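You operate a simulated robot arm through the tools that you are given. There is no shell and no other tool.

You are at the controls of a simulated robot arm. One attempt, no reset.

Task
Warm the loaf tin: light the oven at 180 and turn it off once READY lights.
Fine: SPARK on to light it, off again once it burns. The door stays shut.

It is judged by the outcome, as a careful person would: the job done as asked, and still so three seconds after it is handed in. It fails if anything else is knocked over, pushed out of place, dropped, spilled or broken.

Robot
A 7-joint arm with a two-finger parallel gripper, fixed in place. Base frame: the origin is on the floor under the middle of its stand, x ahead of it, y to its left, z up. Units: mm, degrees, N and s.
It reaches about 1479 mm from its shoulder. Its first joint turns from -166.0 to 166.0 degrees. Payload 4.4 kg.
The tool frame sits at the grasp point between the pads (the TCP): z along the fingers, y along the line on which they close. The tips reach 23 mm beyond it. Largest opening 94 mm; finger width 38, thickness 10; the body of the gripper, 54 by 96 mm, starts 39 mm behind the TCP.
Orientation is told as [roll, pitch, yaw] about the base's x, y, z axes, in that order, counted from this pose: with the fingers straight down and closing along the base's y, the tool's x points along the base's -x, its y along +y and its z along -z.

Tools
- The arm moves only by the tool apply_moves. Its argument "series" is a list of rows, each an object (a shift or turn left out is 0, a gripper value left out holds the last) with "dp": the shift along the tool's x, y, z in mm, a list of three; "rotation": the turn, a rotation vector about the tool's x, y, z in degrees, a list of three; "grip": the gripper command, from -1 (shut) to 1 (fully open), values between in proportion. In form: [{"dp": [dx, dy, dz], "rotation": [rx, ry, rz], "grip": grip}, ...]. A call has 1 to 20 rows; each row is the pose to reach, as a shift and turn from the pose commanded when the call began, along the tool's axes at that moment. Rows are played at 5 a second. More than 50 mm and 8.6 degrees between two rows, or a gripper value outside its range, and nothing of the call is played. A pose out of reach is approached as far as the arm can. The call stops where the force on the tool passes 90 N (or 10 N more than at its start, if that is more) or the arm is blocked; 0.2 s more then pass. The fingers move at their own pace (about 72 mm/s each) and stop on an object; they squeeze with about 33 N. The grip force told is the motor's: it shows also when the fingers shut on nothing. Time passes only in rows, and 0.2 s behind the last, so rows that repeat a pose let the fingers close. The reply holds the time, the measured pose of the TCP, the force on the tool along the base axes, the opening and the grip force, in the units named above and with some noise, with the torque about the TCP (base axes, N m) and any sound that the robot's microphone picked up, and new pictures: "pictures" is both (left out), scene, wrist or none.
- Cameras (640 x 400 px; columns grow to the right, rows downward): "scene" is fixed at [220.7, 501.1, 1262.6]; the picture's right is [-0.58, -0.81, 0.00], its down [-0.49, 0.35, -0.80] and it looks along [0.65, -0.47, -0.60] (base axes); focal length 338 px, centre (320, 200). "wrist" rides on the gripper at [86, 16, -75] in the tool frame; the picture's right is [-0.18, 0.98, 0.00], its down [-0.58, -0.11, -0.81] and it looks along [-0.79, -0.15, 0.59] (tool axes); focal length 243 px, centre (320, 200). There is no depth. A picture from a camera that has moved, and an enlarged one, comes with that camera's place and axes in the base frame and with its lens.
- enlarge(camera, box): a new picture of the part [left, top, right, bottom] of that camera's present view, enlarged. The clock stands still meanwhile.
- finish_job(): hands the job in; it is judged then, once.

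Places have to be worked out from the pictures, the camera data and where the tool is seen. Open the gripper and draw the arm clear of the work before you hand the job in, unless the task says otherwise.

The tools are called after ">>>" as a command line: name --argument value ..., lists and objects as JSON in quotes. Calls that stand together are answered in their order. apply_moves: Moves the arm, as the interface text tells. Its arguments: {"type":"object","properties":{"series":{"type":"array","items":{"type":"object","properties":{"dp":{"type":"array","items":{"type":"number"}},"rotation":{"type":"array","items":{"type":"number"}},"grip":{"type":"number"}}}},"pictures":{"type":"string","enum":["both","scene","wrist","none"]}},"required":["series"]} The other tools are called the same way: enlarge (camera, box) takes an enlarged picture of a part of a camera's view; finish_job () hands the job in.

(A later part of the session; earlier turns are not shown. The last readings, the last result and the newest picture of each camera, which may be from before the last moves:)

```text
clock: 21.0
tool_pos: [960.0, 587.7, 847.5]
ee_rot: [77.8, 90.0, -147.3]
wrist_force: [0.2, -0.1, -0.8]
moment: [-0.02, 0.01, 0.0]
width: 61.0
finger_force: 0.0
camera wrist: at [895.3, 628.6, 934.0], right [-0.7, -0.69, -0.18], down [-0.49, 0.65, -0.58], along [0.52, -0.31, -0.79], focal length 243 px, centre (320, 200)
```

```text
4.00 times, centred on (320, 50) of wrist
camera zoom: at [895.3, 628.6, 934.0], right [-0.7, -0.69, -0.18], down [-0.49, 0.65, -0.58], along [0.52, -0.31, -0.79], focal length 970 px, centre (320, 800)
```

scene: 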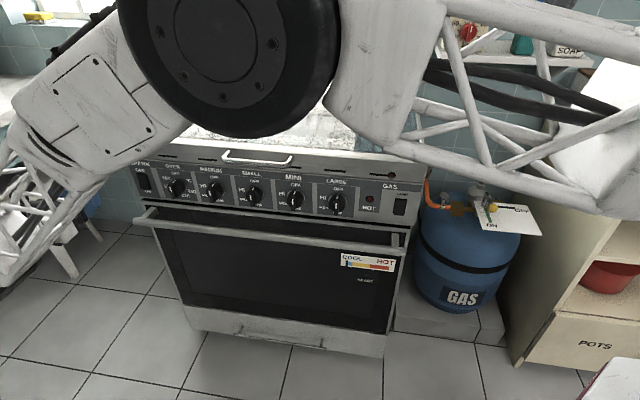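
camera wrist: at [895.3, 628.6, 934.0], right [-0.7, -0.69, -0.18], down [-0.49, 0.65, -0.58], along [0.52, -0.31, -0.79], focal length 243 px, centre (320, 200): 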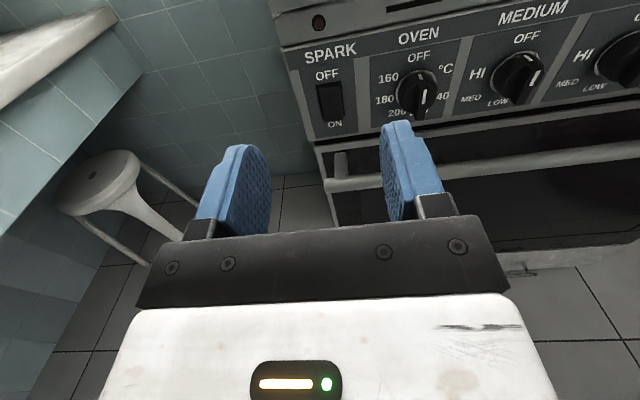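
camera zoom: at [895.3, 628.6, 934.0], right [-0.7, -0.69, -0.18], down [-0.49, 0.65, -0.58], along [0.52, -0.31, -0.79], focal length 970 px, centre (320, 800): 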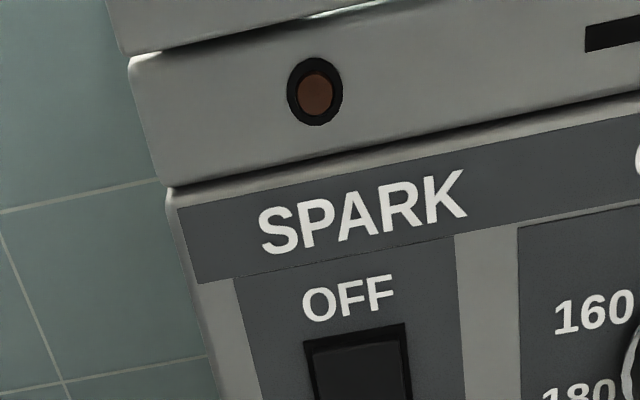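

The rocker looks exactly as it did before pressing, so it sprang back to OFF. My push wasn't far enough through its centre. I'll press again lower, near its bottom edge for more leverage, in small monitored steps.

>>> apply_moves --series '[{"dp": [-30, -0.5, 20], "grip": -1}, {"dp": [-60, -1, 45], "grip": -1}, {"dp": [-90, -1, 75], "grip": -1}, {"dp": [-103, -1, 110], "grip": -1}, {"dp": [-103, -1, 140], "grip": -1}, {"dp": [-103, -1, 160], "grip": -1}, {"dp": [-103, -1, 170], "grip": -1}]' --pictures "wrist"

>>> enlarge --camera "wrist" --box '[240, 60, 400, 160]'

```text
clock: 22.6
tool_pos: [1084.0, 468.5, 741.8]
ee_rot: [38.3, 90.0, 173.4]
wrist_force: [-0.6, 1.2, -1.2]
moment: [-0.02, 0.02, 0.01]
width: 0.0
finger_force: 33.4
camera wrist: at [1018.0, 508.6, 828.4], right [-0.7, -0.69, -0.18], down [-0.49, 0.65, -0.58], along [0.52, -0.31, -0.79], focal length 243 px, centre (320, 200)
```

wrist: 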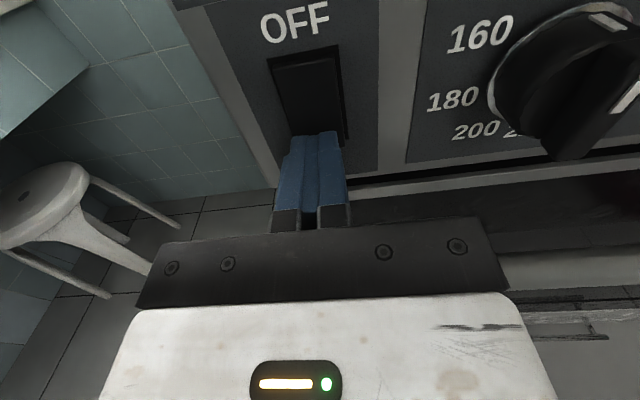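

```text
4.00 times, centred on (320, 110) of wrist
camera zoom: at [1018.0, 508.6, 828.4], right [-0.7, -0.69, -0.18], down [-0.49, 0.65, -0.58], along [0.52, -0.31, -0.79], focal length 970 px, centre (320, 560)
```

zoom: 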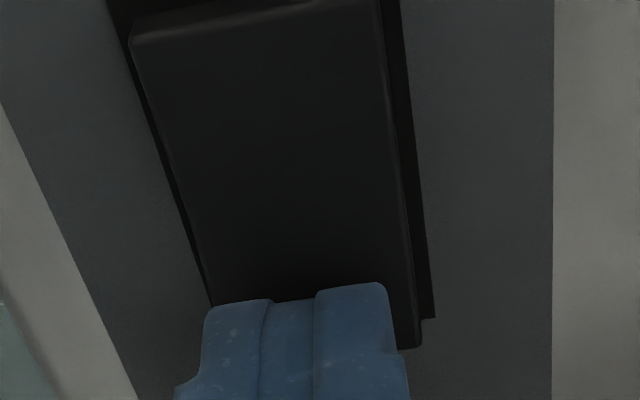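

Aligned with the bottom half and not touching yet. I'll creep in small steps, watching the force.

>>> apply_moves --series '[{"dp": [0, 0, 2]}, {"dp": [0, 0, 4]}, {"dp": [0, 0, 5]}]' --pictures "none"

>>> apply_moves --series '[{"dp": [0, 0, 1]}, {"dp": [0, 0, 2]}]' --pictures "none"

```text
clock: 23.4
tool_pos: [1083.1, 466.2, 741.1]
ee_rot: [96.2, 90.0, -128.8]
wrist_force: [-31.2, 20.2, -0.3]
moment: [-0.29, -0.63, -0.15]
width: 0.0
finger_force: 33.1
heard: click
```

```text
clock: 24.2
tool_pos: [1084.4, 466.7, 741.8]
ee_rot: [93.9, 89.9, -131.1]
wrist_force: [-12.2, 10.7, 2.4]
moment: [-0.14, -0.34, -0.01]
width: 0.2
finger_force: 33.1
stopped in row 2: the force on the tool passed its limit at 92 N (the readings are from after the stop); the commanded pose is now the measured one
```

The rocker reached a hard stop and one click was heard. I'll back off a little and look at its state.

>>> apply_moves --series '[{"dp": [0, 0, -3]}, {"dp": [0, 0, -12]}, {"dp": [0, 0, -25]}]' --pictures "wrist"

>>> enlarge --camera "wrist" --box '[240, 30, 400, 130]'

```text
clock: 25.0
tool_pos: [1067.6, 485.0, 741.1]
ee_rot: [85.7, 89.9, -139.4]
wrist_force: [0.3, 1.2, 0.1]
moment: [0.0, 0.02, -0.04]
width: 0.1
finger_force: 33.1
camera wrist: at [1003.1, 525.5, 828.9], right [-0.7, -0.69, -0.18], down [-0.49, 0.65, -0.58], along [0.52, -0.31, -0.79], focal length 243 px, centre (320, 200)
```

wrist: 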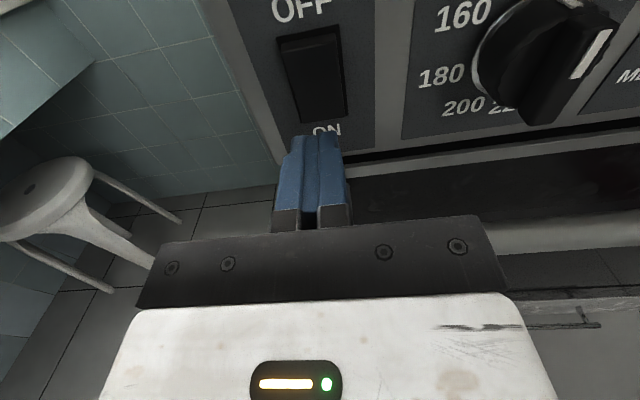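

```text
4.00 times, centred on (320, 80) of wrist
camera zoom: at [1003.1, 525.5, 828.9], right [-0.7, -0.69, -0.18], down [-0.49, 0.65, -0.58], along [0.52, -0.31, -0.79], focal length 970 px, centre (320, 680)
```

zoom: 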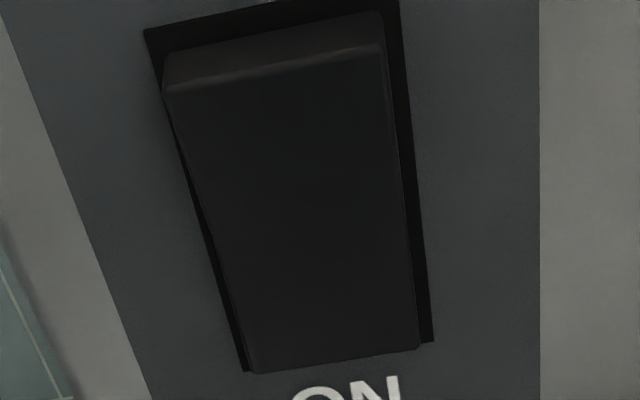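

Now the rocker's top edge clearly stands out, so it has latched ON. I'll hold briefly to listen for sparks.

>>> apply_moves --series '[{"dp": [0, 0, 0]}, {"dp": [0, 0, 0]}, {"dp": [0, 0, 0]}]' --pictures "none"

```text
clock: 25.8
tool_pos: [1066.7, 484.7, 741.2]
ee_rot: [84.4, 89.9, -140.6]
wrist_force: [-0.3, 0.4, 0.0]
moment: [0.03, 0.04, -0.01]
width: 0.0
finger_force: 32.8
```

The click was evidently the switch itself, and SPARK is on. I'll go to the oven knob, pausing in front of it to confirm alignment.

>>> apply_moves --series '[{"dp": [2, 5, -30], "grip": 0.3}, {"dp": [8, 40, -37], "grip": 0.3}, {"dp": [14, 75, -37], "grip": 0.3}, {"dp": [19.4, 101.8, -37], "grip": 0.3}]' --pictures "wrist"

>>> enlarge --camera "wrist" --box '[220, 0, 420, 125]'

>>> enlarge --camera "wrist" --box '[90, 40, 250, 140]'

```text
clock: 26.8
tool_pos: [969.2, 437.2, 760.6]
ee_rot: [93.6, 90.0, -131.6]
wrist_force: [0.5, -0.7, 0.1]
moment: [-0.02, -0.01, 0.01]
width: 61.0
finger_force: 0.1
camera wrist: at [905.9, 477.6, 847.1], right [-0.69, -0.7, -0.18], down [-0.49, 0.65, -0.58], along [0.52, -0.31, -0.79], focal length 243 px, centre (320, 200)
```

wrist: 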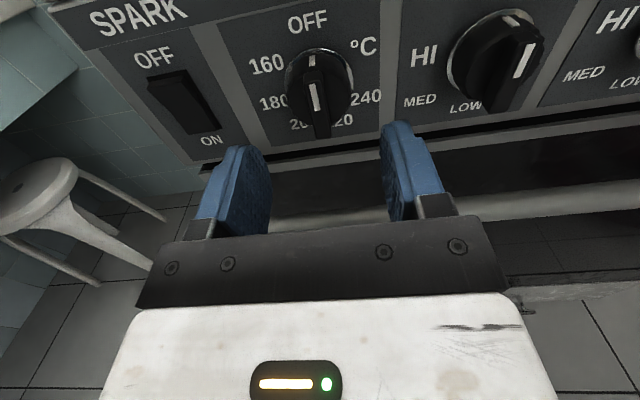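

```text
3.20 times, centred on (320, 62) of wrist
camera zoom: at [905.9, 477.6, 847.1], right [-0.69, -0.7, -0.18], down [-0.49, 0.65, -0.58], along [0.52, -0.31, -0.79], focal length 776 px, centre (320, 640)
```

zoom: 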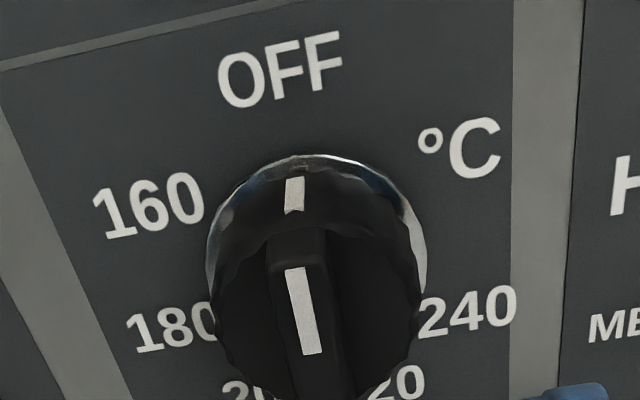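

```text
4.00 times, centred on (170, 90) of wrist
camera zoom: at [905.9, 477.6, 847.1], right [-0.69, -0.7, -0.18], down [-0.49, 0.65, -0.58], along [0.52, -0.31, -0.79], focal length 970 px, centre (920, 640)
```

zoom: 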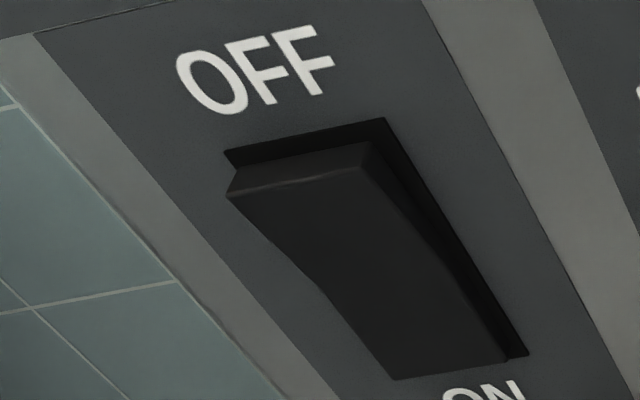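

SPARK is clearly ON now, with its top standing out. The knob bar is centred on the tool axis within about 1 mm, so I'll advance to straddle it.

>>> apply_moves --series '[{"dp": [0, -0.5, 15]}, {"dp": [0, -0.5, 30]}, {"dp": [0, -0.5, 40]}, {"dp": [0, -0.5, 43]}]' --pictures "wrist"

>>> enlarge --camera "wrist" --box '[200, 60, 440, 210]'

```text
clock: 27.8
tool_pos: [999.2, 407.9, 762.0]
ee_rot: [89.7, 89.9, -135.3]
wrist_force: [0.6, 0.1, -0.6]
moment: [-0.02, 0.02, 0.03]
width: 61.4
finger_force: 0.0
camera wrist: at [935.7, 448.3, 847.5], right [-0.69, -0.7, -0.18], down [-0.49, 0.65, -0.58], along [0.52, -0.31, -0.79], focal length 243 px, centre (320, 200)
```

wrist: 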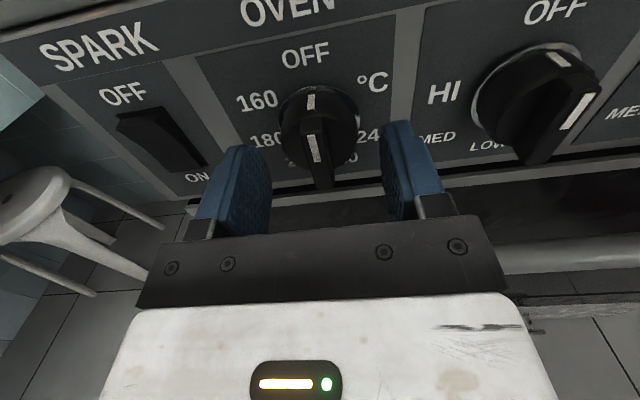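

```text
2.67 times, centred on (320, 135) of wrist
camera zoom: at [935.7, 448.3, 847.5], right [-0.69, -0.7, -0.18], down [-0.49, 0.65, -0.58], along [0.52, -0.31, -0.79], focal length 647 px, centre (320, 373)
```

zoom: 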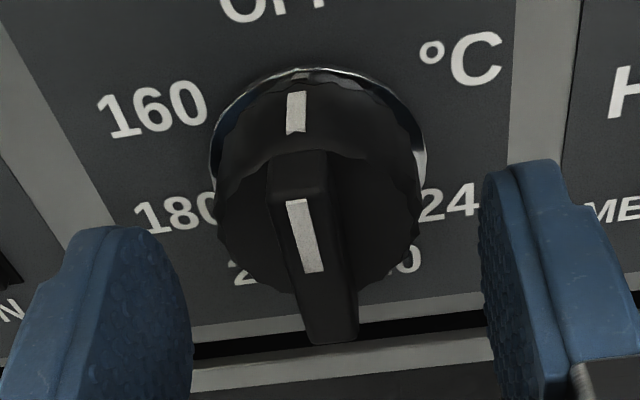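

The bar front is about 11 mm past the TCP, so I'll go 3 mm deeper and close on the bar.

>>> apply_moves --series '[{"dp": [0, 0, 3], "grip": 0.3}, {"dp": [0, 0, 3], "grip": -1}, {"dp": [0, 0, 3], "grip": -1}, {"dp": [0, 0, 3], "grip": -1}]' --pictures "wrist"

>>> enlarge --camera "wrist" --box '[200, 60, 440, 210]'

```text
clock: 28.8
tool_pos: [1002.0, 405.3, 760.3]
ee_rot: [83.0, 89.8, -141.8]
wrist_force: [7.7, 6.7, -3.5]
moment: [0.03, 0.04, 0.24]
width: 38.6
finger_force: 45.0
camera wrist: at [937.8, 446.3, 847.2], right [-0.69, -0.7, -0.18], down [-0.49, 0.65, -0.58], along [0.52, -0.31, -0.79], focal length 243 px, centre (320, 200)
```

wrist: 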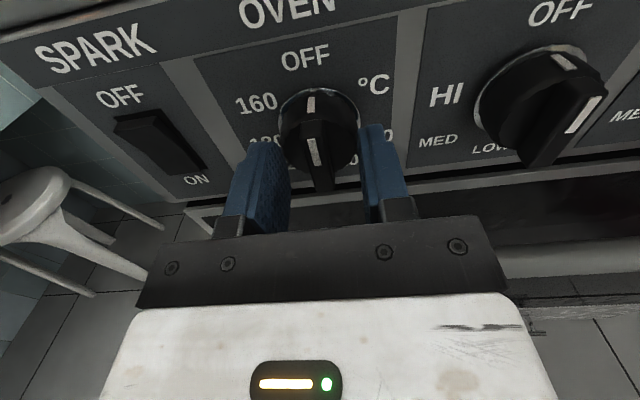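

```text
2.67 times, centred on (320, 135) of wrist
camera zoom: at [937.8, 446.3, 847.2], right [-0.69, -0.7, -0.18], down [-0.49, 0.65, -0.58], along [0.52, -0.31, -0.79], focal length 647 px, centre (320, 373)
```

zoom: 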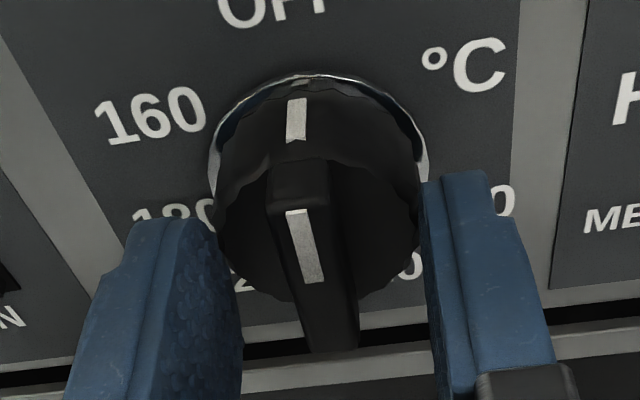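

The fingers stopped at 38.6 mm, so they've gripped the knob's round skirt rather than the bar. That can be turned too, so I'll try a small counter-clockwise turn and see whether the knob follows.

>>> apply_moves --series '[{"dp": [0, 0, 0], "rotation": [0, 0, -8]}, {"dp": [0, 0, 0], "rotation": [0, 0, -16]}]' --pictures "wrist"

>>> enlarge --camera "wrist" --box '[200, 60, 440, 210]'

```text
clock: 29.4
tool_pos: [1001.4, 405.0, 760.8]
ee_rot: [90.0, 73.9, -135.0]
wrist_force: [3.3, 3.1, 2.6]
moment: [0.57, -0.54, 0.09]
width: 38.6
finger_force: 45.5
camera wrist: at [954.9, 463.5, 848.7], right [-0.7, -0.7, 0.1], down [-0.61, 0.53, -0.59], along [0.36, -0.47, -0.8], focal length 243 px, centre (320, 200)
```

wrist: 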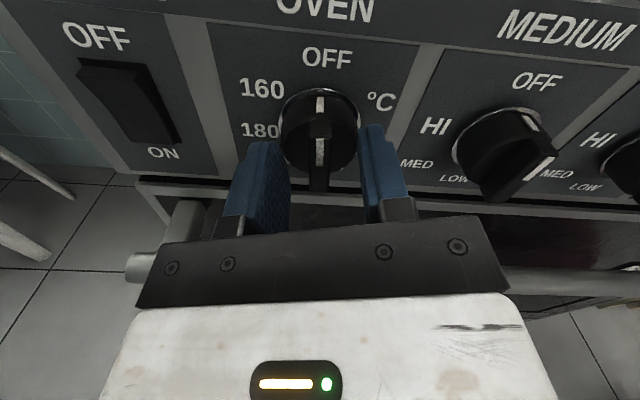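

```text
2.67 times, centred on (320, 135) of wrist
camera zoom: at [954.9, 463.5, 848.7], right [-0.7, -0.7, 0.1], down [-0.61, 0.53, -0.59], along [0.36, -0.47, -0.8], focal length 647 px, centre (320, 373)
```

zoom: 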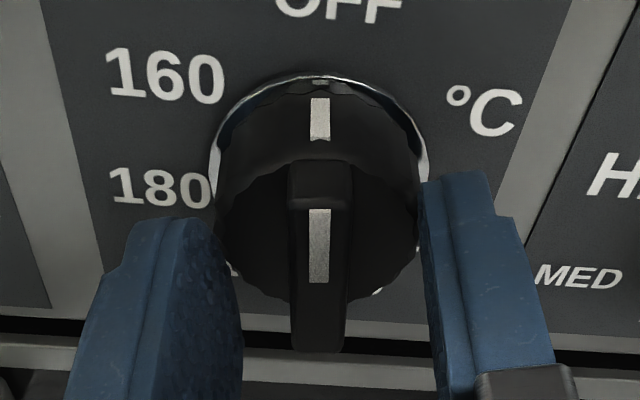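

The fingers mostly slipped round the skirt and the knob moved only about 3°. I'll release, turn back, withdraw 7 mm and grip the bar itself.

>>> apply_moves --series '[{"dp": [0, 0, 0], "grip": 0.3}, {"dp": [0, 0, -3], "rotation": [0, 0, 8], "grip": 0.3}, {"dp": [0, 0, -7], "rotation": [0, 0, 16], "grip": 0.3}, {"dp": [0, 0, -7], "rotation": [0, 0, 16], "grip": -1}, {"dp": [0, 0, -7], "rotation": [0, 0, 16], "grip": -1}, {"dp": [0, 0, -7], "rotation": [0, 0, 16], "grip": -1}, {"dp": [0, 0, -7], "rotation": [0, 0, 16], "grip": -1}]' --pictures "wrist"

>>> enlarge --camera "wrist" --box '[200, 60, 440, 210]'

```text
clock: 31.0
tool_pos: [996.3, 409.7, 761.0]
ee_rot: [89.2, 90.0, -135.9]
wrist_force: [-3.8, -2.3, 4.1]
moment: [0.03, 0.0, -0.11]
width: 10.3
finger_force: 44.9
camera wrist: at [932.8, 451.4, 848.1], right [-0.69, -0.7, -0.18], down [-0.49, 0.65, -0.58], along [0.52, -0.31, -0.79], focal length 243 px, centre (320, 200)
```

wrist: 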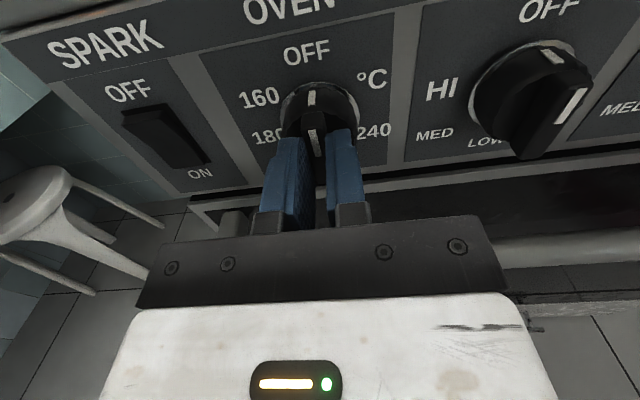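

```text
2.67 times, centred on (320, 135) of wrist
camera zoom: at [932.8, 451.4, 848.1], right [-0.69, -0.7, -0.18], down [-0.49, 0.65, -0.58], along [0.52, -0.31, -0.79], focal length 647 px, centre (320, 373)
```

zoom: 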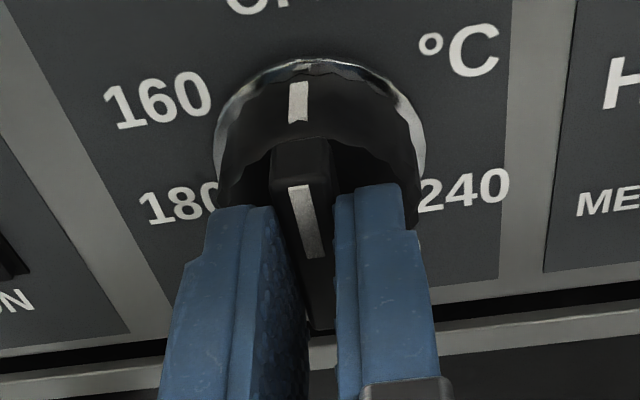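

The bar is now held at 10.3 mm width. I'll try a 16° turn and watch whether the knob follows.

>>> apply_moves --series '[{"dp": [0, 0, 0], "rotation": [0, 0, -8]}, {"dp": [0, 0, 0], "rotation": [0, 0, -16]}]' --pictures "wrist"

>>> enlarge --camera "wrist" --box '[200, 40, 440, 190]'

```text
clock: 31.6
tool_pos: [996.9, 410.1, 759.8]
ee_rot: [89.8, 73.8, -135.1]
wrist_force: [-0.9, -6.8, -5.3]
moment: [1.54, -1.24, -0.11]
width: 16.8
finger_force: 44.8
camera wrist: at [949.7, 468.8, 848.1], right [-0.7, -0.7, 0.1], down [-0.61, 0.53, -0.59], along [0.36, -0.47, -0.8], focal length 243 px, centre (320, 200)
```

wrist: 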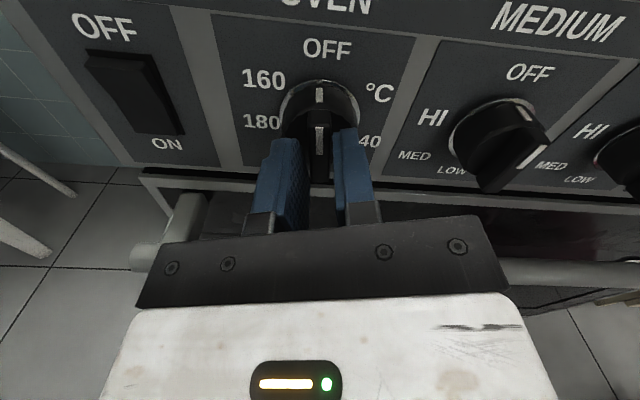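

```text
2.67 times, centred on (320, 115) of wrist
camera zoom: at [949.7, 468.8, 848.1], right [-0.7, -0.7, 0.1], down [-0.61, 0.53, -0.59], along [0.36, -0.47, -0.8], focal length 647 px, centre (320, 427)
```

zoom: 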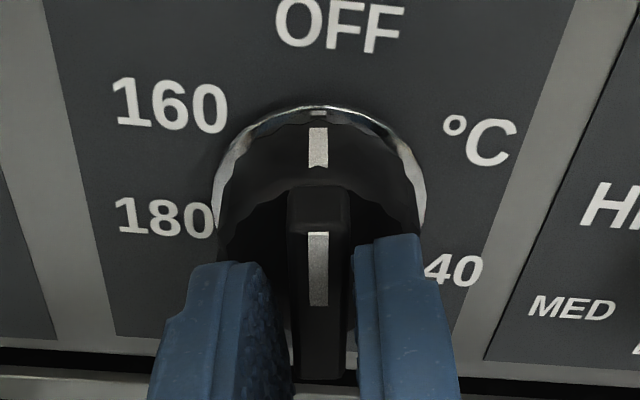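

The knob resisted about 2 N·m and pried the fingers open, so it seems locked at OFF. It's most likely a push-and-turn safety knob. I'll turn back to straight and push in gently until I feel it.

>>> apply_moves --series '[{"dp": [0, 0, 0], "rotation": [0, 0, 8]}, {"dp": [0, 0, 0], "rotation": [0, 0, 16]}, {"dp": [0, 0, 2], "rotation": [0, 0, 16]}, {"dp": [0, 0, 4], "rotation": [0, 0, 16]}]' --pictures "none"

>>> apply_moves --series '[{"dp": [0, 0, 1]}, {"dp": [0, 0, 2]}]' --pictures "none"

```text
clock: 32.6
tool_pos: [998.2, 408.0, 760.0]
ee_rot: [74.0, 89.9, -151.0]
wrist_force: [11.3, 15.8, -23.1]
moment: [0.51, 0.62, 0.37]
width: 10.0
finger_force: 45.0
```

```text
clock: 33.2
tool_pos: [1000.1, 407.4, 760.0]
ee_rot: [85.0, 90.0, -140.0]
wrist_force: [-9.8, 21.8, -21.2]
moment: [0.27, 0.29, 0.16]
width: 9.9
finger_force: 44.4
```

Push force is building (about 22 N along the axis). I'll push a bit further.

>>> apply_moves --series '[{"dp": [0, 0, 1]}, {"dp": [0, 0, 2]}]' --pictures "none"

>>> apply_moves --series '[{"dp": [0, 0, 1]}, {"dp": [0, 0, 2]}]' --pictures "wrist"

>>> enlarge --camera "wrist" --box '[200, 60, 440, 210]'

```text
clock: 33.8
tool_pos: [1002.4, 405.9, 762.0]
ee_rot: [100.5, 89.9, -124.4]
wrist_force: [-33.9, 21.0, -11.1]
moment: [0.15, 0.16, -0.19]
width: 10.7
finger_force: 44.6
```

```text
clock: 34.4
tool_pos: [1003.3, 403.7, 761.4]
ee_rot: [103.8, 89.9, -121.2]
wrist_force: [-37.5, 19.4, -5.0]
moment: [0.04, 0.03, -0.23]
width: 10.6
finger_force: 45.1
camera wrist: at [939.4, 444.8, 848.3], right [-0.69, -0.7, -0.18], down [-0.49, 0.65, -0.58], along [0.52, -0.31, -0.79], focal length 243 px, centre (320, 200)
```

wrist: 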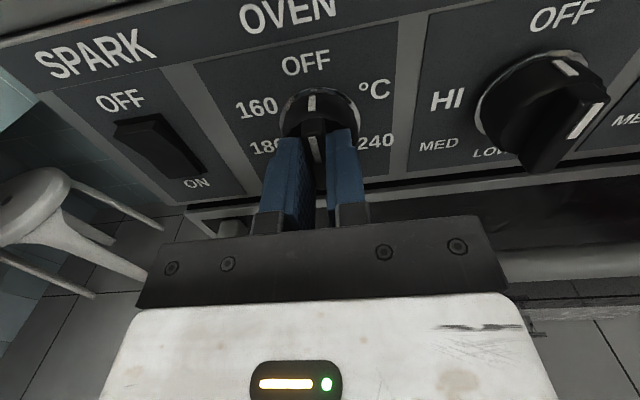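

```text
2.67 times, centred on (320, 135) of wrist
camera zoom: at [939.4, 444.8, 848.3], right [-0.69, -0.7, -0.18], down [-0.49, 0.65, -0.58], along [0.52, -0.31, -0.79], focal length 647 px, centre (320, 373)
```

zoom: 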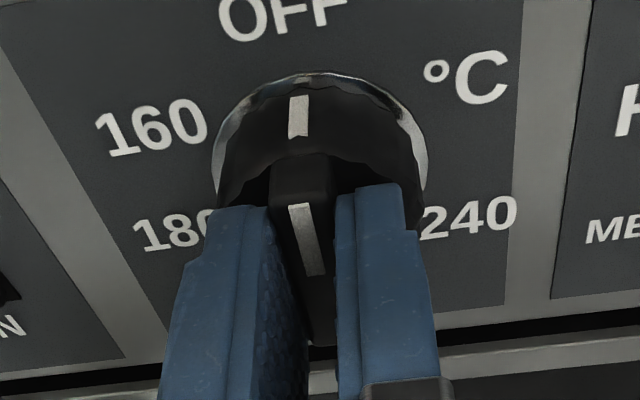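

The knob is moving in against a spring at about 40 N. Holding this push, I'll try turning 16° counter-clockwise.

>>> apply_moves --series '[{"dp": [0, 0, 1], "rotation": [0, 0, -5]}, {"dp": [0, 0, 1.5], "rotation": [0, 0, -10]}, {"dp": [0, 0, 1.5], "rotation": [0, 0, -16]}]' --pictures "wrist"

>>> enlarge --camera "wrist" --box '[200, 40, 440, 190]'

```text
clock: 35.2
tool_pos: [1003.7, 403.1, 762.1]
ee_rot: [90.1, 73.9, -134.7]
wrist_force: [-49.2, 32.2, 4.1]
moment: [-0.06, -0.09, -0.2]
width: 10.3
finger_force: 44.8
camera wrist: at [957.3, 461.4, 849.4], right [-0.7, -0.7, 0.1], down [-0.61, 0.53, -0.59], along [0.36, -0.47, -0.8], focal length 243 px, centre (320, 200)
```

wrist: 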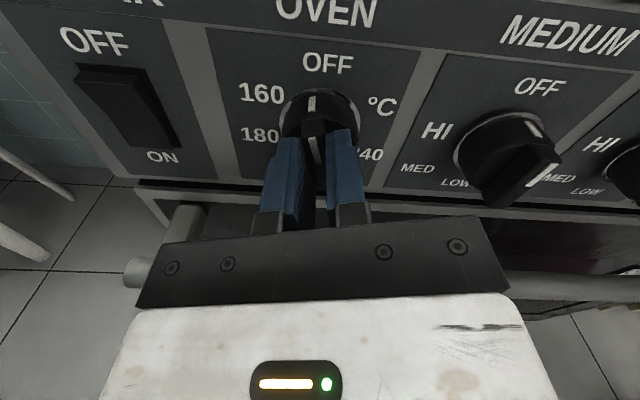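

```text
2.67 times, centred on (320, 115) of wrist
camera zoom: at [957.3, 461.4, 849.4], right [-0.7, -0.7, 0.1], down [-0.61, 0.53, -0.59], along [0.36, -0.47, -0.8], focal length 647 px, centre (320, 427)
```

zoom: 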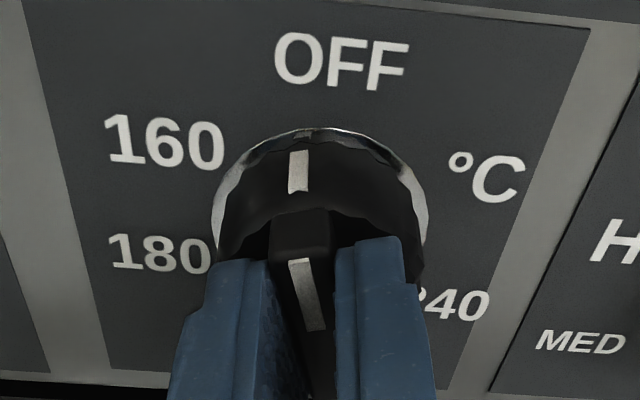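

It turned cleanly with the push. I'll carry on to 105° in total, the 180 mark, easing the push slightly on the way.

>>> apply_moves --series '[{"dp": [0, 0, 0], "rotation": [0, 0, -8.1]}, {"dp": [0, 0, -0.5], "rotation": [0, 0, -16.2]}, {"dp": [0, 0, -1], "rotation": [0, 0, -24.3]}, {"dp": [0, 0, -1], "rotation": [0, 0, -32.4]}, {"dp": [0, 0, -1.5], "rotation": [0, 0, -40.5]}, {"dp": [0, 0, -1.5], "rotation": [0, 0, -48.6]}, {"dp": [0, 0, -2], "rotation": [0, 0, -56.7]}, {"dp": [0, 0, -2], "rotation": [0, 0, -64.8]}, {"dp": [0, 0, -2], "rotation": [0, 0, -72.9]}, {"dp": [0, 0, -2], "rotation": [0, 0, -81]}, {"dp": [0, 0, -2], "rotation": [0, 0, -89]}]' --pictures "both"

>>> enlarge --camera "wrist" --box '[200, 40, 440, 190]'

>>> enlarge --camera "scene" --box '[140, 150, 420, 325]'

```text
clock: 37.6
tool_pos: [1003.7, 404.1, 762.8]
ee_rot: [90.0, -15.1, -135.1]
wrist_force: [-41.9, -8.3, 24.0]
moment: [-0.33, -0.4, -1.06]
width: 10.4
finger_force: 44.6
camera wrist: at [1012.5, 517.9, 755.4], right [0.06, 0.06, 1.0], down [-0.99, 0.15, 0.05], along [-0.15, -0.99, 0.06], focal length 243 px, centre (320, 200)
```

scene: 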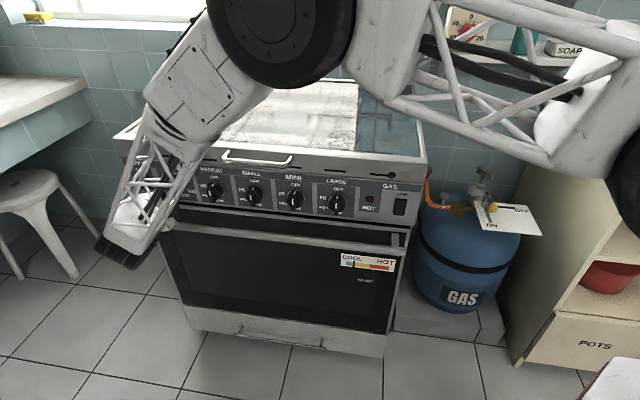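
wrist: 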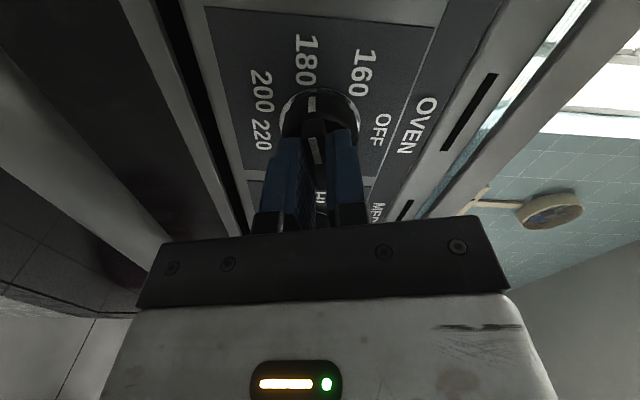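

```text
2.67 times, centred on (320, 115) of wrist
camera zoom: at [1012.5, 517.9, 755.4], right [0.06, 0.06, 1.0], down [-0.99, 0.15, 0.05], along [-0.15, -0.99, 0.06], focal length 647 px, centre (320, 427)
```

zoom: 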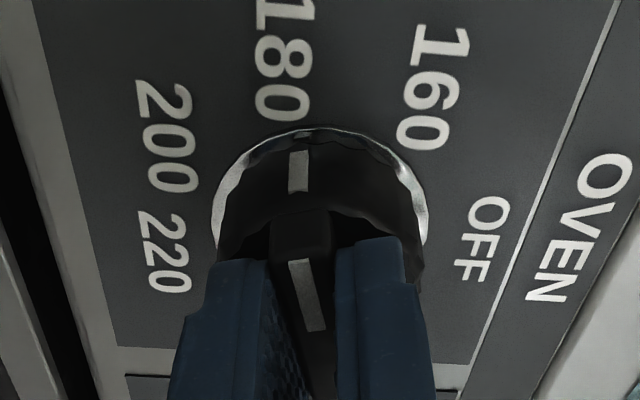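

```text
2.29 times, centred on (280, 238) of scene
camera zoom: at [220.7, 501.1, 1262.6], right [-0.58, -0.81, 0.0], down [-0.49, 0.35, -0.8], along [0.65, -0.47, -0.6], focal length 773 px, centre (411, 114)
```

zoom: 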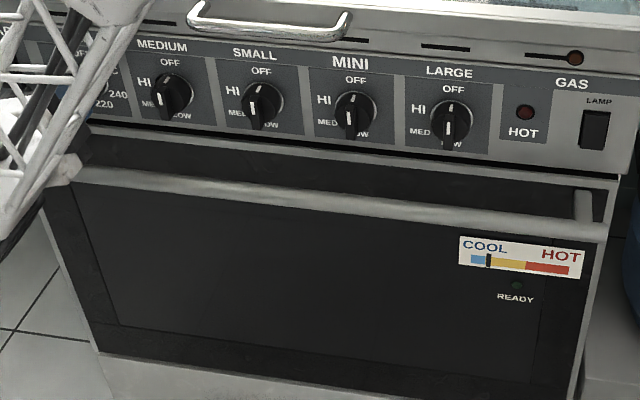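

The gauge needle is already rising, so the oven is burning, and the pointer sits on 180. I'll release the knob and, keeping this orientation, go straight to the top (OFF) half of the SPARK rocker.

>>> apply_moves --series '[{"dp": [0, 0, 0], "grip": 0.3}, {"dp": [0, 0, -30], "grip": 0.3}, {"dp": [0, 0, -60], "grip": 0}, {"dp": [30, 15, -62], "grip": -1}, {"dp": [62, 31, -62], "grip": -1}, {"dp": [92.3, 45.9, -60], "grip": -1}, {"dp": [92.3, 45.9, -40], "grip": -1}, {"dp": [92.3, 45.9, -15], "grip": -1}, {"dp": [92.3, 45.9, -2], "grip": -1}]' --pictures "both"

>>> enlarge --camera "wrist" --box '[220, 60, 420, 185]'

>>> enlarge --camera "scene" --box '[300, 230, 460, 330]'

```text
clock: 39.6
tool_pos: [1070.5, 476.5, 780.1]
ee_rot: [90.0, -15.0, -134.8]
wrist_force: [-0.1, -0.2, 1.2]
moment: [0.03, -0.03, 0.0]
width: 0.0
finger_force: 32.6
camera wrist: at [1080.7, 591.6, 773.4], right [0.06, 0.06, 1.0], down [-0.99, 0.15, 0.05], along [-0.15, -0.99, 0.06], focal length 243 px, centre (320, 200)
```

scene: 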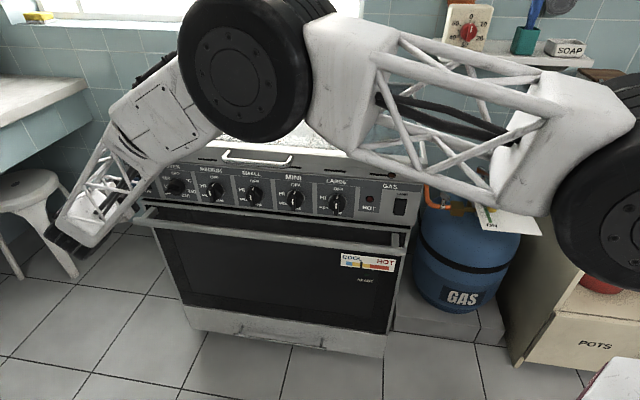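
wrist: 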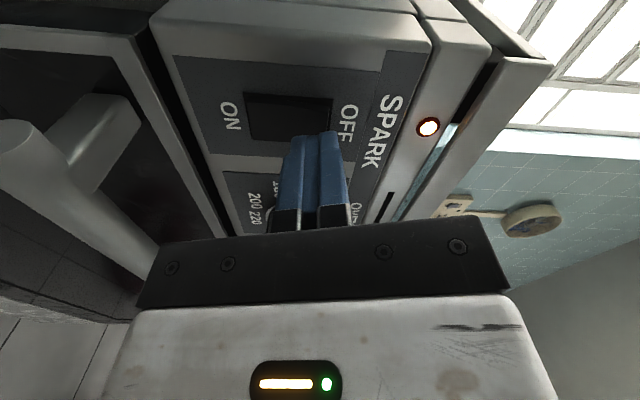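

```text
3.20 times, centred on (320, 122) of wrist
camera zoom: at [1080.7, 591.6, 773.4], right [0.06, 0.06, 1.0], down [-0.99, 0.15, 0.05], along [-0.15, -0.99, 0.06], focal length 776 px, centre (320, 448)
```

zoom: 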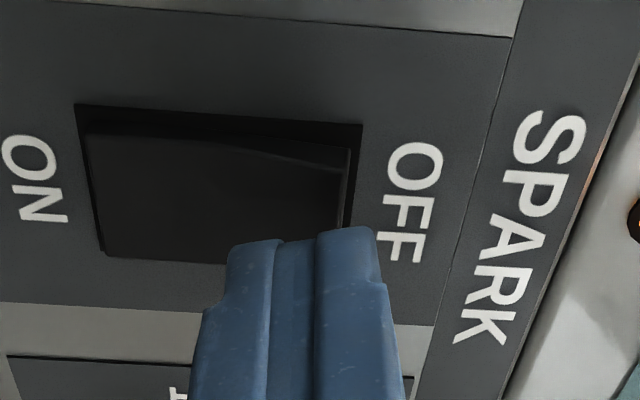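

```text
4.00 times, centred on (380, 280) of scene
camera zoom: at [220.7, 501.1, 1262.6], right [-0.58, -0.81, 0.0], down [-0.49, 0.35, -0.8], along [0.65, -0.47, -0.6], focal length 1352 px, centre (80, -120)
```

zoom: 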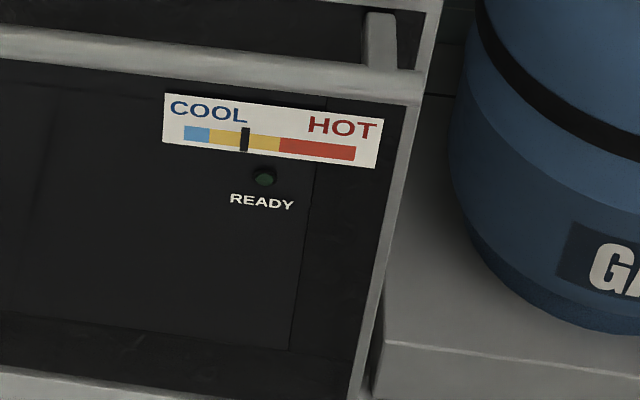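

The red lamp above SPARK is lit, so the burner is on, and the gauge is at about 35%. I'll press the OFF half now, shifting 5 mm to centre on the rocker.

>>> apply_moves --series '[{"dp": [5, 0, 7]}, {"dp": [5, 0, 12]}, {"dp": [5, 0, 15]}, {"dp": [5, 0, 17]}]' --pictures "none"

```text
clock: 40.6
tool_pos: [1086.8, 468.1, 779.8]
ee_rot: [90.0, -15.1, -134.9]
wrist_force: [-14.3, 3.8, 2.7]
moment: [0.02, 0.1, -0.08]
width: 0.0
finger_force: 32.4
heard: click
```

A click was heard. I'll press 1.5 mm further to make sure it latches, then back off and check it.

>>> apply_moves --series '[{"dp": [0, 0, 1.5]}, {"dp": [0, 0, -10]}, {"dp": [0, 0, -40]}]' --pictures "both"

>>> enlarge --camera "wrist" --box '[220, 20, 420, 145]'

>>> enlarge --camera "scene" --box '[300, 230, 460, 330]'

```text
clock: 41.4
tool_pos: [1061.7, 495.4, 779.5]
ee_rot: [90.1, -15.1, -135.0]
wrist_force: [-0.1, -0.3, 0.6]
moment: [-0.02, 0.02, -0.04]
width: 0.0
finger_force: 32.7
camera wrist: at [1069.9, 610.2, 772.7], right [0.06, 0.06, 1.0], down [-0.99, 0.15, 0.05], along [-0.15, -0.99, 0.06], focal length 243 px, centre (320, 200)
```

scene: 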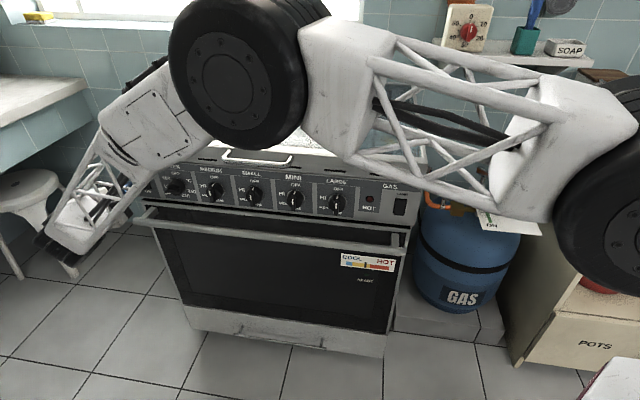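
wrist: 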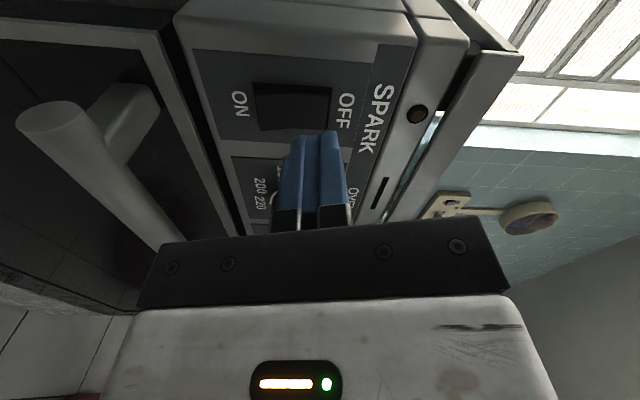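

```text
3.20 times, centred on (320, 82) of wrist
camera zoom: at [1069.9, 610.2, 772.7], right [0.06, 0.06, 1.0], down [-0.99, 0.15, 0.05], along [-0.15, -0.99, 0.06], focal length 776 px, centre (320, 576)
```

zoom: 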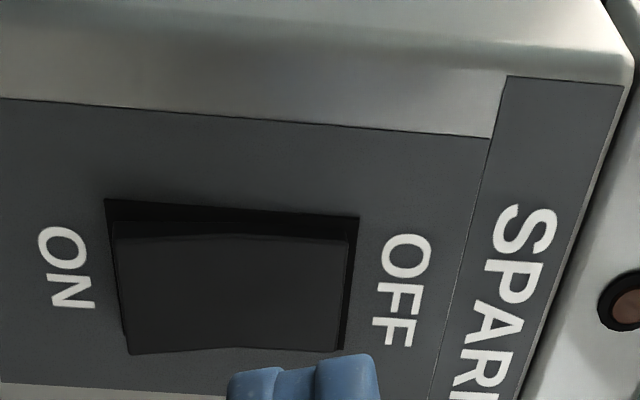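

```text
4.00 times, centred on (380, 280) of scene
camera zoom: at [220.7, 501.1, 1262.6], right [-0.58, -0.81, 0.0], down [-0.49, 0.35, -0.8], along [0.65, -0.47, -0.6], focal length 1352 px, centre (80, -120)
```

zoom: 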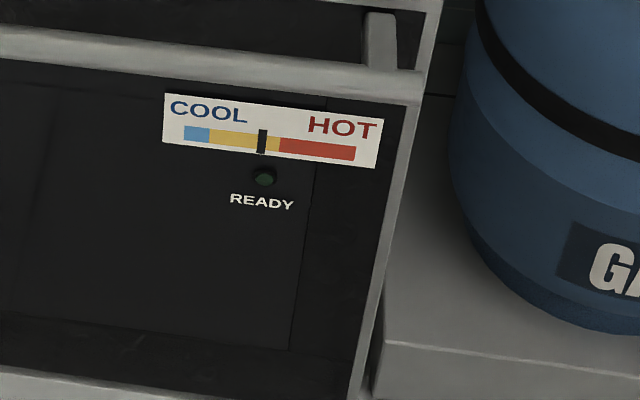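

SPARK's lamp is out and the rocker is back at OFF. The gauge keeps rising (about 45%), so the oven burns on its own. I'll return to just in front of the oven knob, open, and wait there for READY.

>>> apply_moves --series '[{"dp": [0, 0, -25], "grip": 0}, {"dp": [-35, -16, -30], "grip": 0.3}, {"dp": [-70, -33, -30], "grip": 0.3}, {"dp": [-97.3, -45.9, -28], "grip": 0.3}, {"dp": [-97.3, -45.9, -20], "grip": 0.3}]' --pictures "both"

>>> enlarge --camera "wrist" --box '[200, 0, 440, 150]'

>>> enlarge --camera "scene" --box '[300, 230, 460, 330]'

```text
clock: 42.6
tool_pos: [972.6, 436.1, 760.3]
ee_rot: [90.0, -15.1, -135.0]
wrist_force: [1.1, 0.1, 0.2]
moment: [0.0, 0.0, 0.03]
width: 61.3
finger_force: 0.1
camera wrist: at [981.4, 550.6, 753.8], right [0.05, 0.06, 1.0], down [-0.99, 0.15, 0.05], along [-0.15, -0.99, 0.06], focal length 243 px, centre (320, 200)
```

scene: 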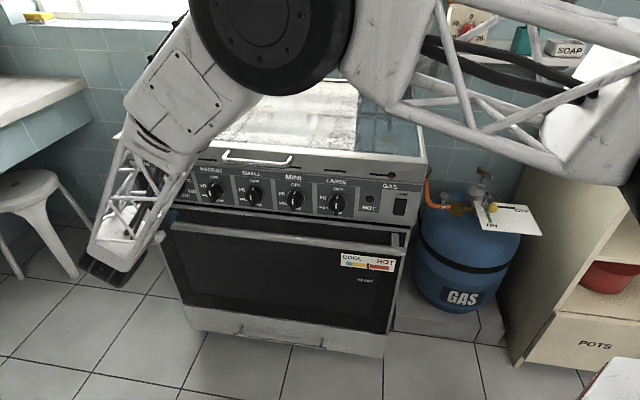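
wrist: 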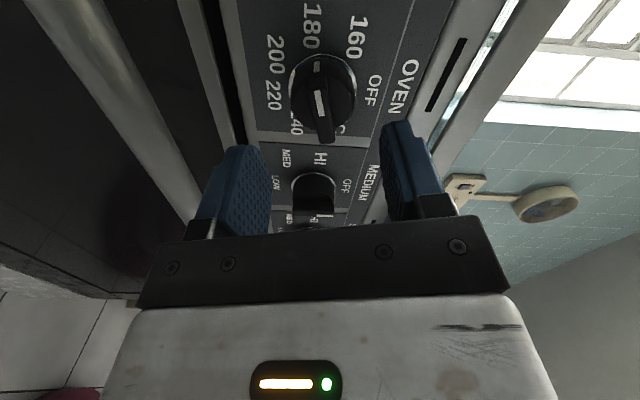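

```text
2.67 times, centred on (320, 75) of wrist
camera zoom: at [981.4, 550.6, 753.8], right [0.05, 0.06, 1.0], down [-0.99, 0.15, 0.05], along [-0.15, -0.99, 0.06], focal length 647 px, centre (320, 533)
```

zoom: 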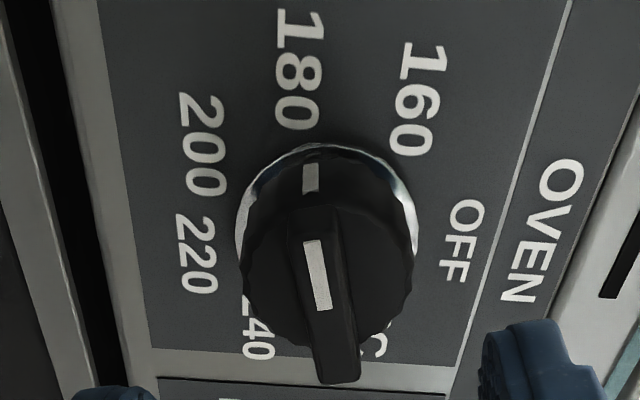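

```text
4.00 times, centred on (380, 280) of scene
camera zoom: at [220.7, 501.1, 1262.6], right [-0.58, -0.81, 0.0], down [-0.49, 0.35, -0.8], along [0.65, -0.47, -0.6], focal length 1352 px, centre (80, -120)
```

zoom: 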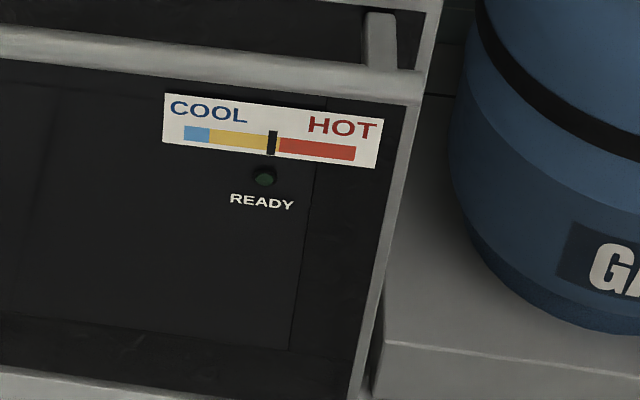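

The pointer is at 180 and the gauge is at about 51%. I'll slide the open fingers around the bar without touching it, so I can act promptly once READY lights.

>>> apply_moves --series '[{"dp": [0, 0.8, 15]}, {"dp": [0, 0.8, 28]}, {"dp": [0, 0.8, 36]}]' --pictures "both"

>>> enlarge --camera "scene" --box '[300, 230, 460, 330]'

>>> enlarge --camera "wrist" --box '[200, 40, 440, 190]'

```text
clock: 43.4
tool_pos: [996.5, 410.2, 761.3]
ee_rot: [90.0, -15.1, -135.0]
wrist_force: [0.1, 0.7, 0.5]
moment: [-0.01, 0.0, 0.03]
width: 61.0
finger_force: 0.0
camera wrist: at [1006.5, 524.6, 755.1], right [0.06, 0.06, 1.0], down [-0.99, 0.15, 0.05], along [-0.15, -0.99, 0.06], focal length 243 px, centre (320, 200)
```

scene: 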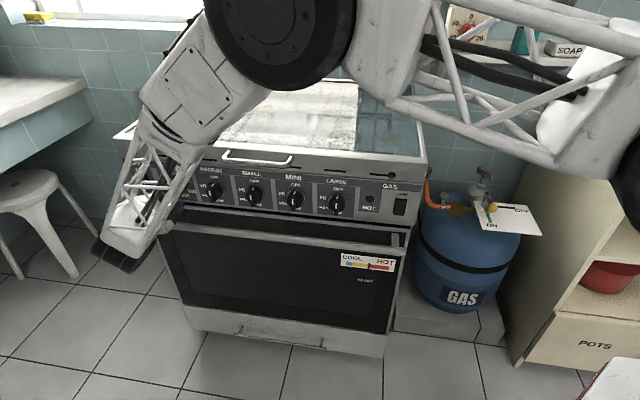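
wrist: 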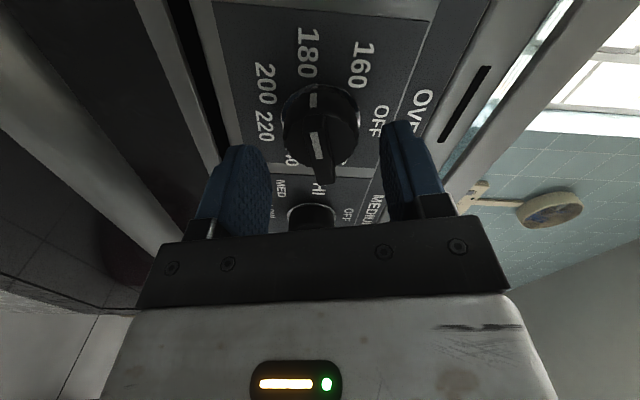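

```text
4.00 times, centred on (380, 280) of scene
camera zoom: at [220.7, 501.1, 1262.6], right [-0.58, -0.81, 0.0], down [-0.49, 0.35, -0.8], along [0.65, -0.47, -0.6], focal length 1352 px, centre (80, -120)
```

zoom: 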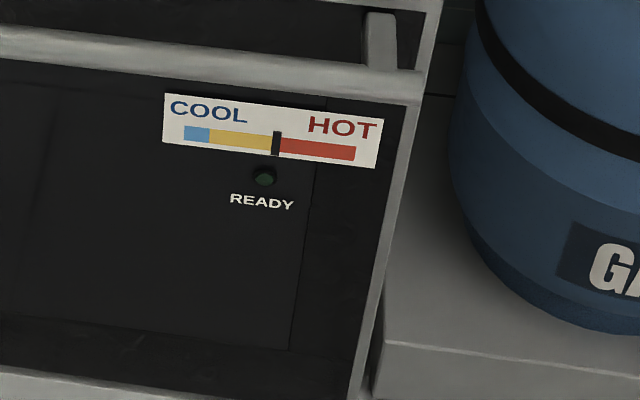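

```text
2.67 times, centred on (320, 115) of wrist
camera zoom: at [1006.5, 524.6, 755.1], right [0.06, 0.06, 1.0], down [-0.99, 0.15, 0.05], along [-0.15, -0.99, 0.06], focal length 647 px, centre (320, 427)
```

zoom: 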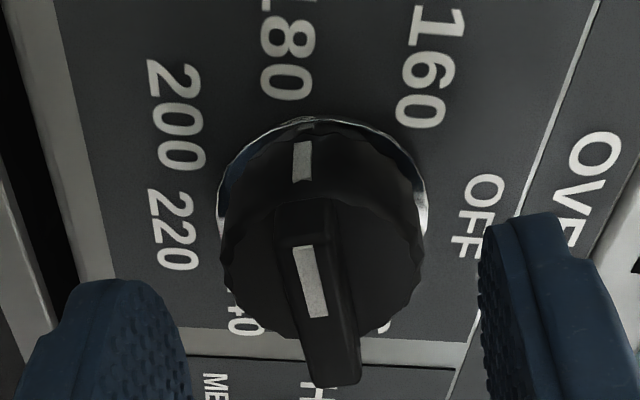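

The fingers are poised around the bar and READY isn't lit yet (gauge about 54%). I'll wait a second.

>>> apply_moves --series '[{"dp": [0, 0, 0]}, {"dp": [0, 0, 0]}, {"dp": [0, 0, 0]}, {"dp": [0, 0, 0]}]' --pictures "none"

>>> enlarge --camera "scene" --box '[300, 230, 460, 330]'

```text
clock: 44.4
tool_pos: [998.4, 410.7, 762.0]
ee_rot: [89.9, -15.1, -135.0]
wrist_force: [-0.3, -0.3, -0.8]
moment: [-0.01, 0.0, 0.0]
width: 60.9
finger_force: 0.0
```

```text
4.00 times, centred on (380, 280) of scene
camera zoom: at [220.7, 501.1, 1262.6], right [-0.58, -0.81, 0.0], down [-0.49, 0.35, -0.8], along [0.65, -0.47, -0.6], focal length 1352 px, centre (80, -120)
```

zoom: 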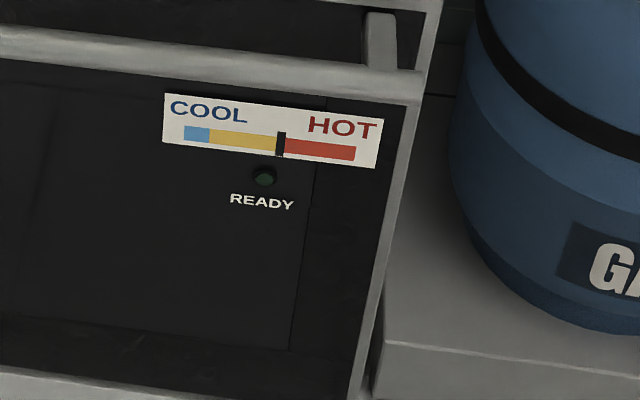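

The gauge is easing toward its set point (about 57%) and READY is still dark. I'll keep waiting.

>>> apply_moves --series '[{"dp": [0, 0, 0]}, {"dp": [0, 0, 0]}, {"dp": [0, 0, 0]}, {"dp": [0, 0, 0]}, {"dp": [0, 0, 0]}]' --pictures "none"

>>> enlarge --camera "scene" --box '[300, 230, 460, 330]'

```text
clock: 45.6
tool_pos: [996.6, 409.9, 761.7]
ee_rot: [90.1, -15.1, -135.0]
wrist_force: [0.6, 0.7, 0.2]
moment: [0.0, 0.01, -0.01]
width: 61.0
finger_force: 0.2
```

```text
4.00 times, centred on (380, 280) of scene
camera zoom: at [220.7, 501.1, 1262.6], right [-0.58, -0.81, 0.0], down [-0.49, 0.35, -0.8], along [0.65, -0.47, -0.6], focal length 1352 px, centre (80, -120)
```

zoom: 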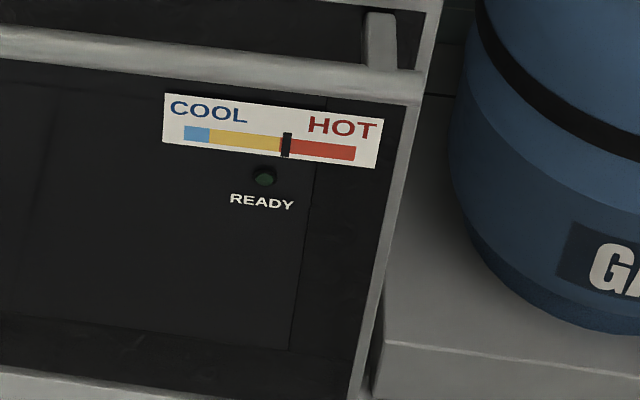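

>>> apply_moves --series '[{"dp": [0, 0, 0]}, {"dp": [0, 0, 0]}, {"dp": [0, 0, 0]}, {"dp": [0, 0, 0]}, {"dp": [0, 0, 0]}]' --pictures "none"

>>> enlarge --camera "scene" --box '[300, 230, 460, 330]'

```text
clock: 46.8
tool_pos: [996.2, 410.8, 760.5]
ee_rot: [90.0, -15.0, -135.0]
wrist_force: [0.5, -0.5, 0.3]
moment: [-0.02, -0.01, 0.02]
width: 61.0
finger_force: 0.0
```

```text
4.00 times, centred on (380, 280) of scene
camera zoom: at [220.7, 501.1, 1262.6], right [-0.58, -0.81, 0.0], down [-0.49, 0.35, -0.8], along [0.65, -0.47, -0.6], focal length 1352 px, centre (80, -120)
```

zoom: 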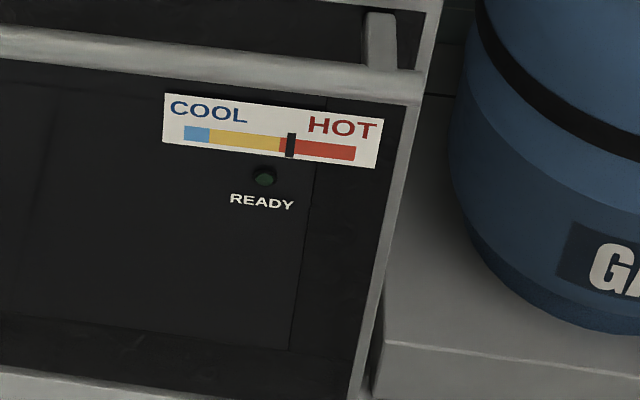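

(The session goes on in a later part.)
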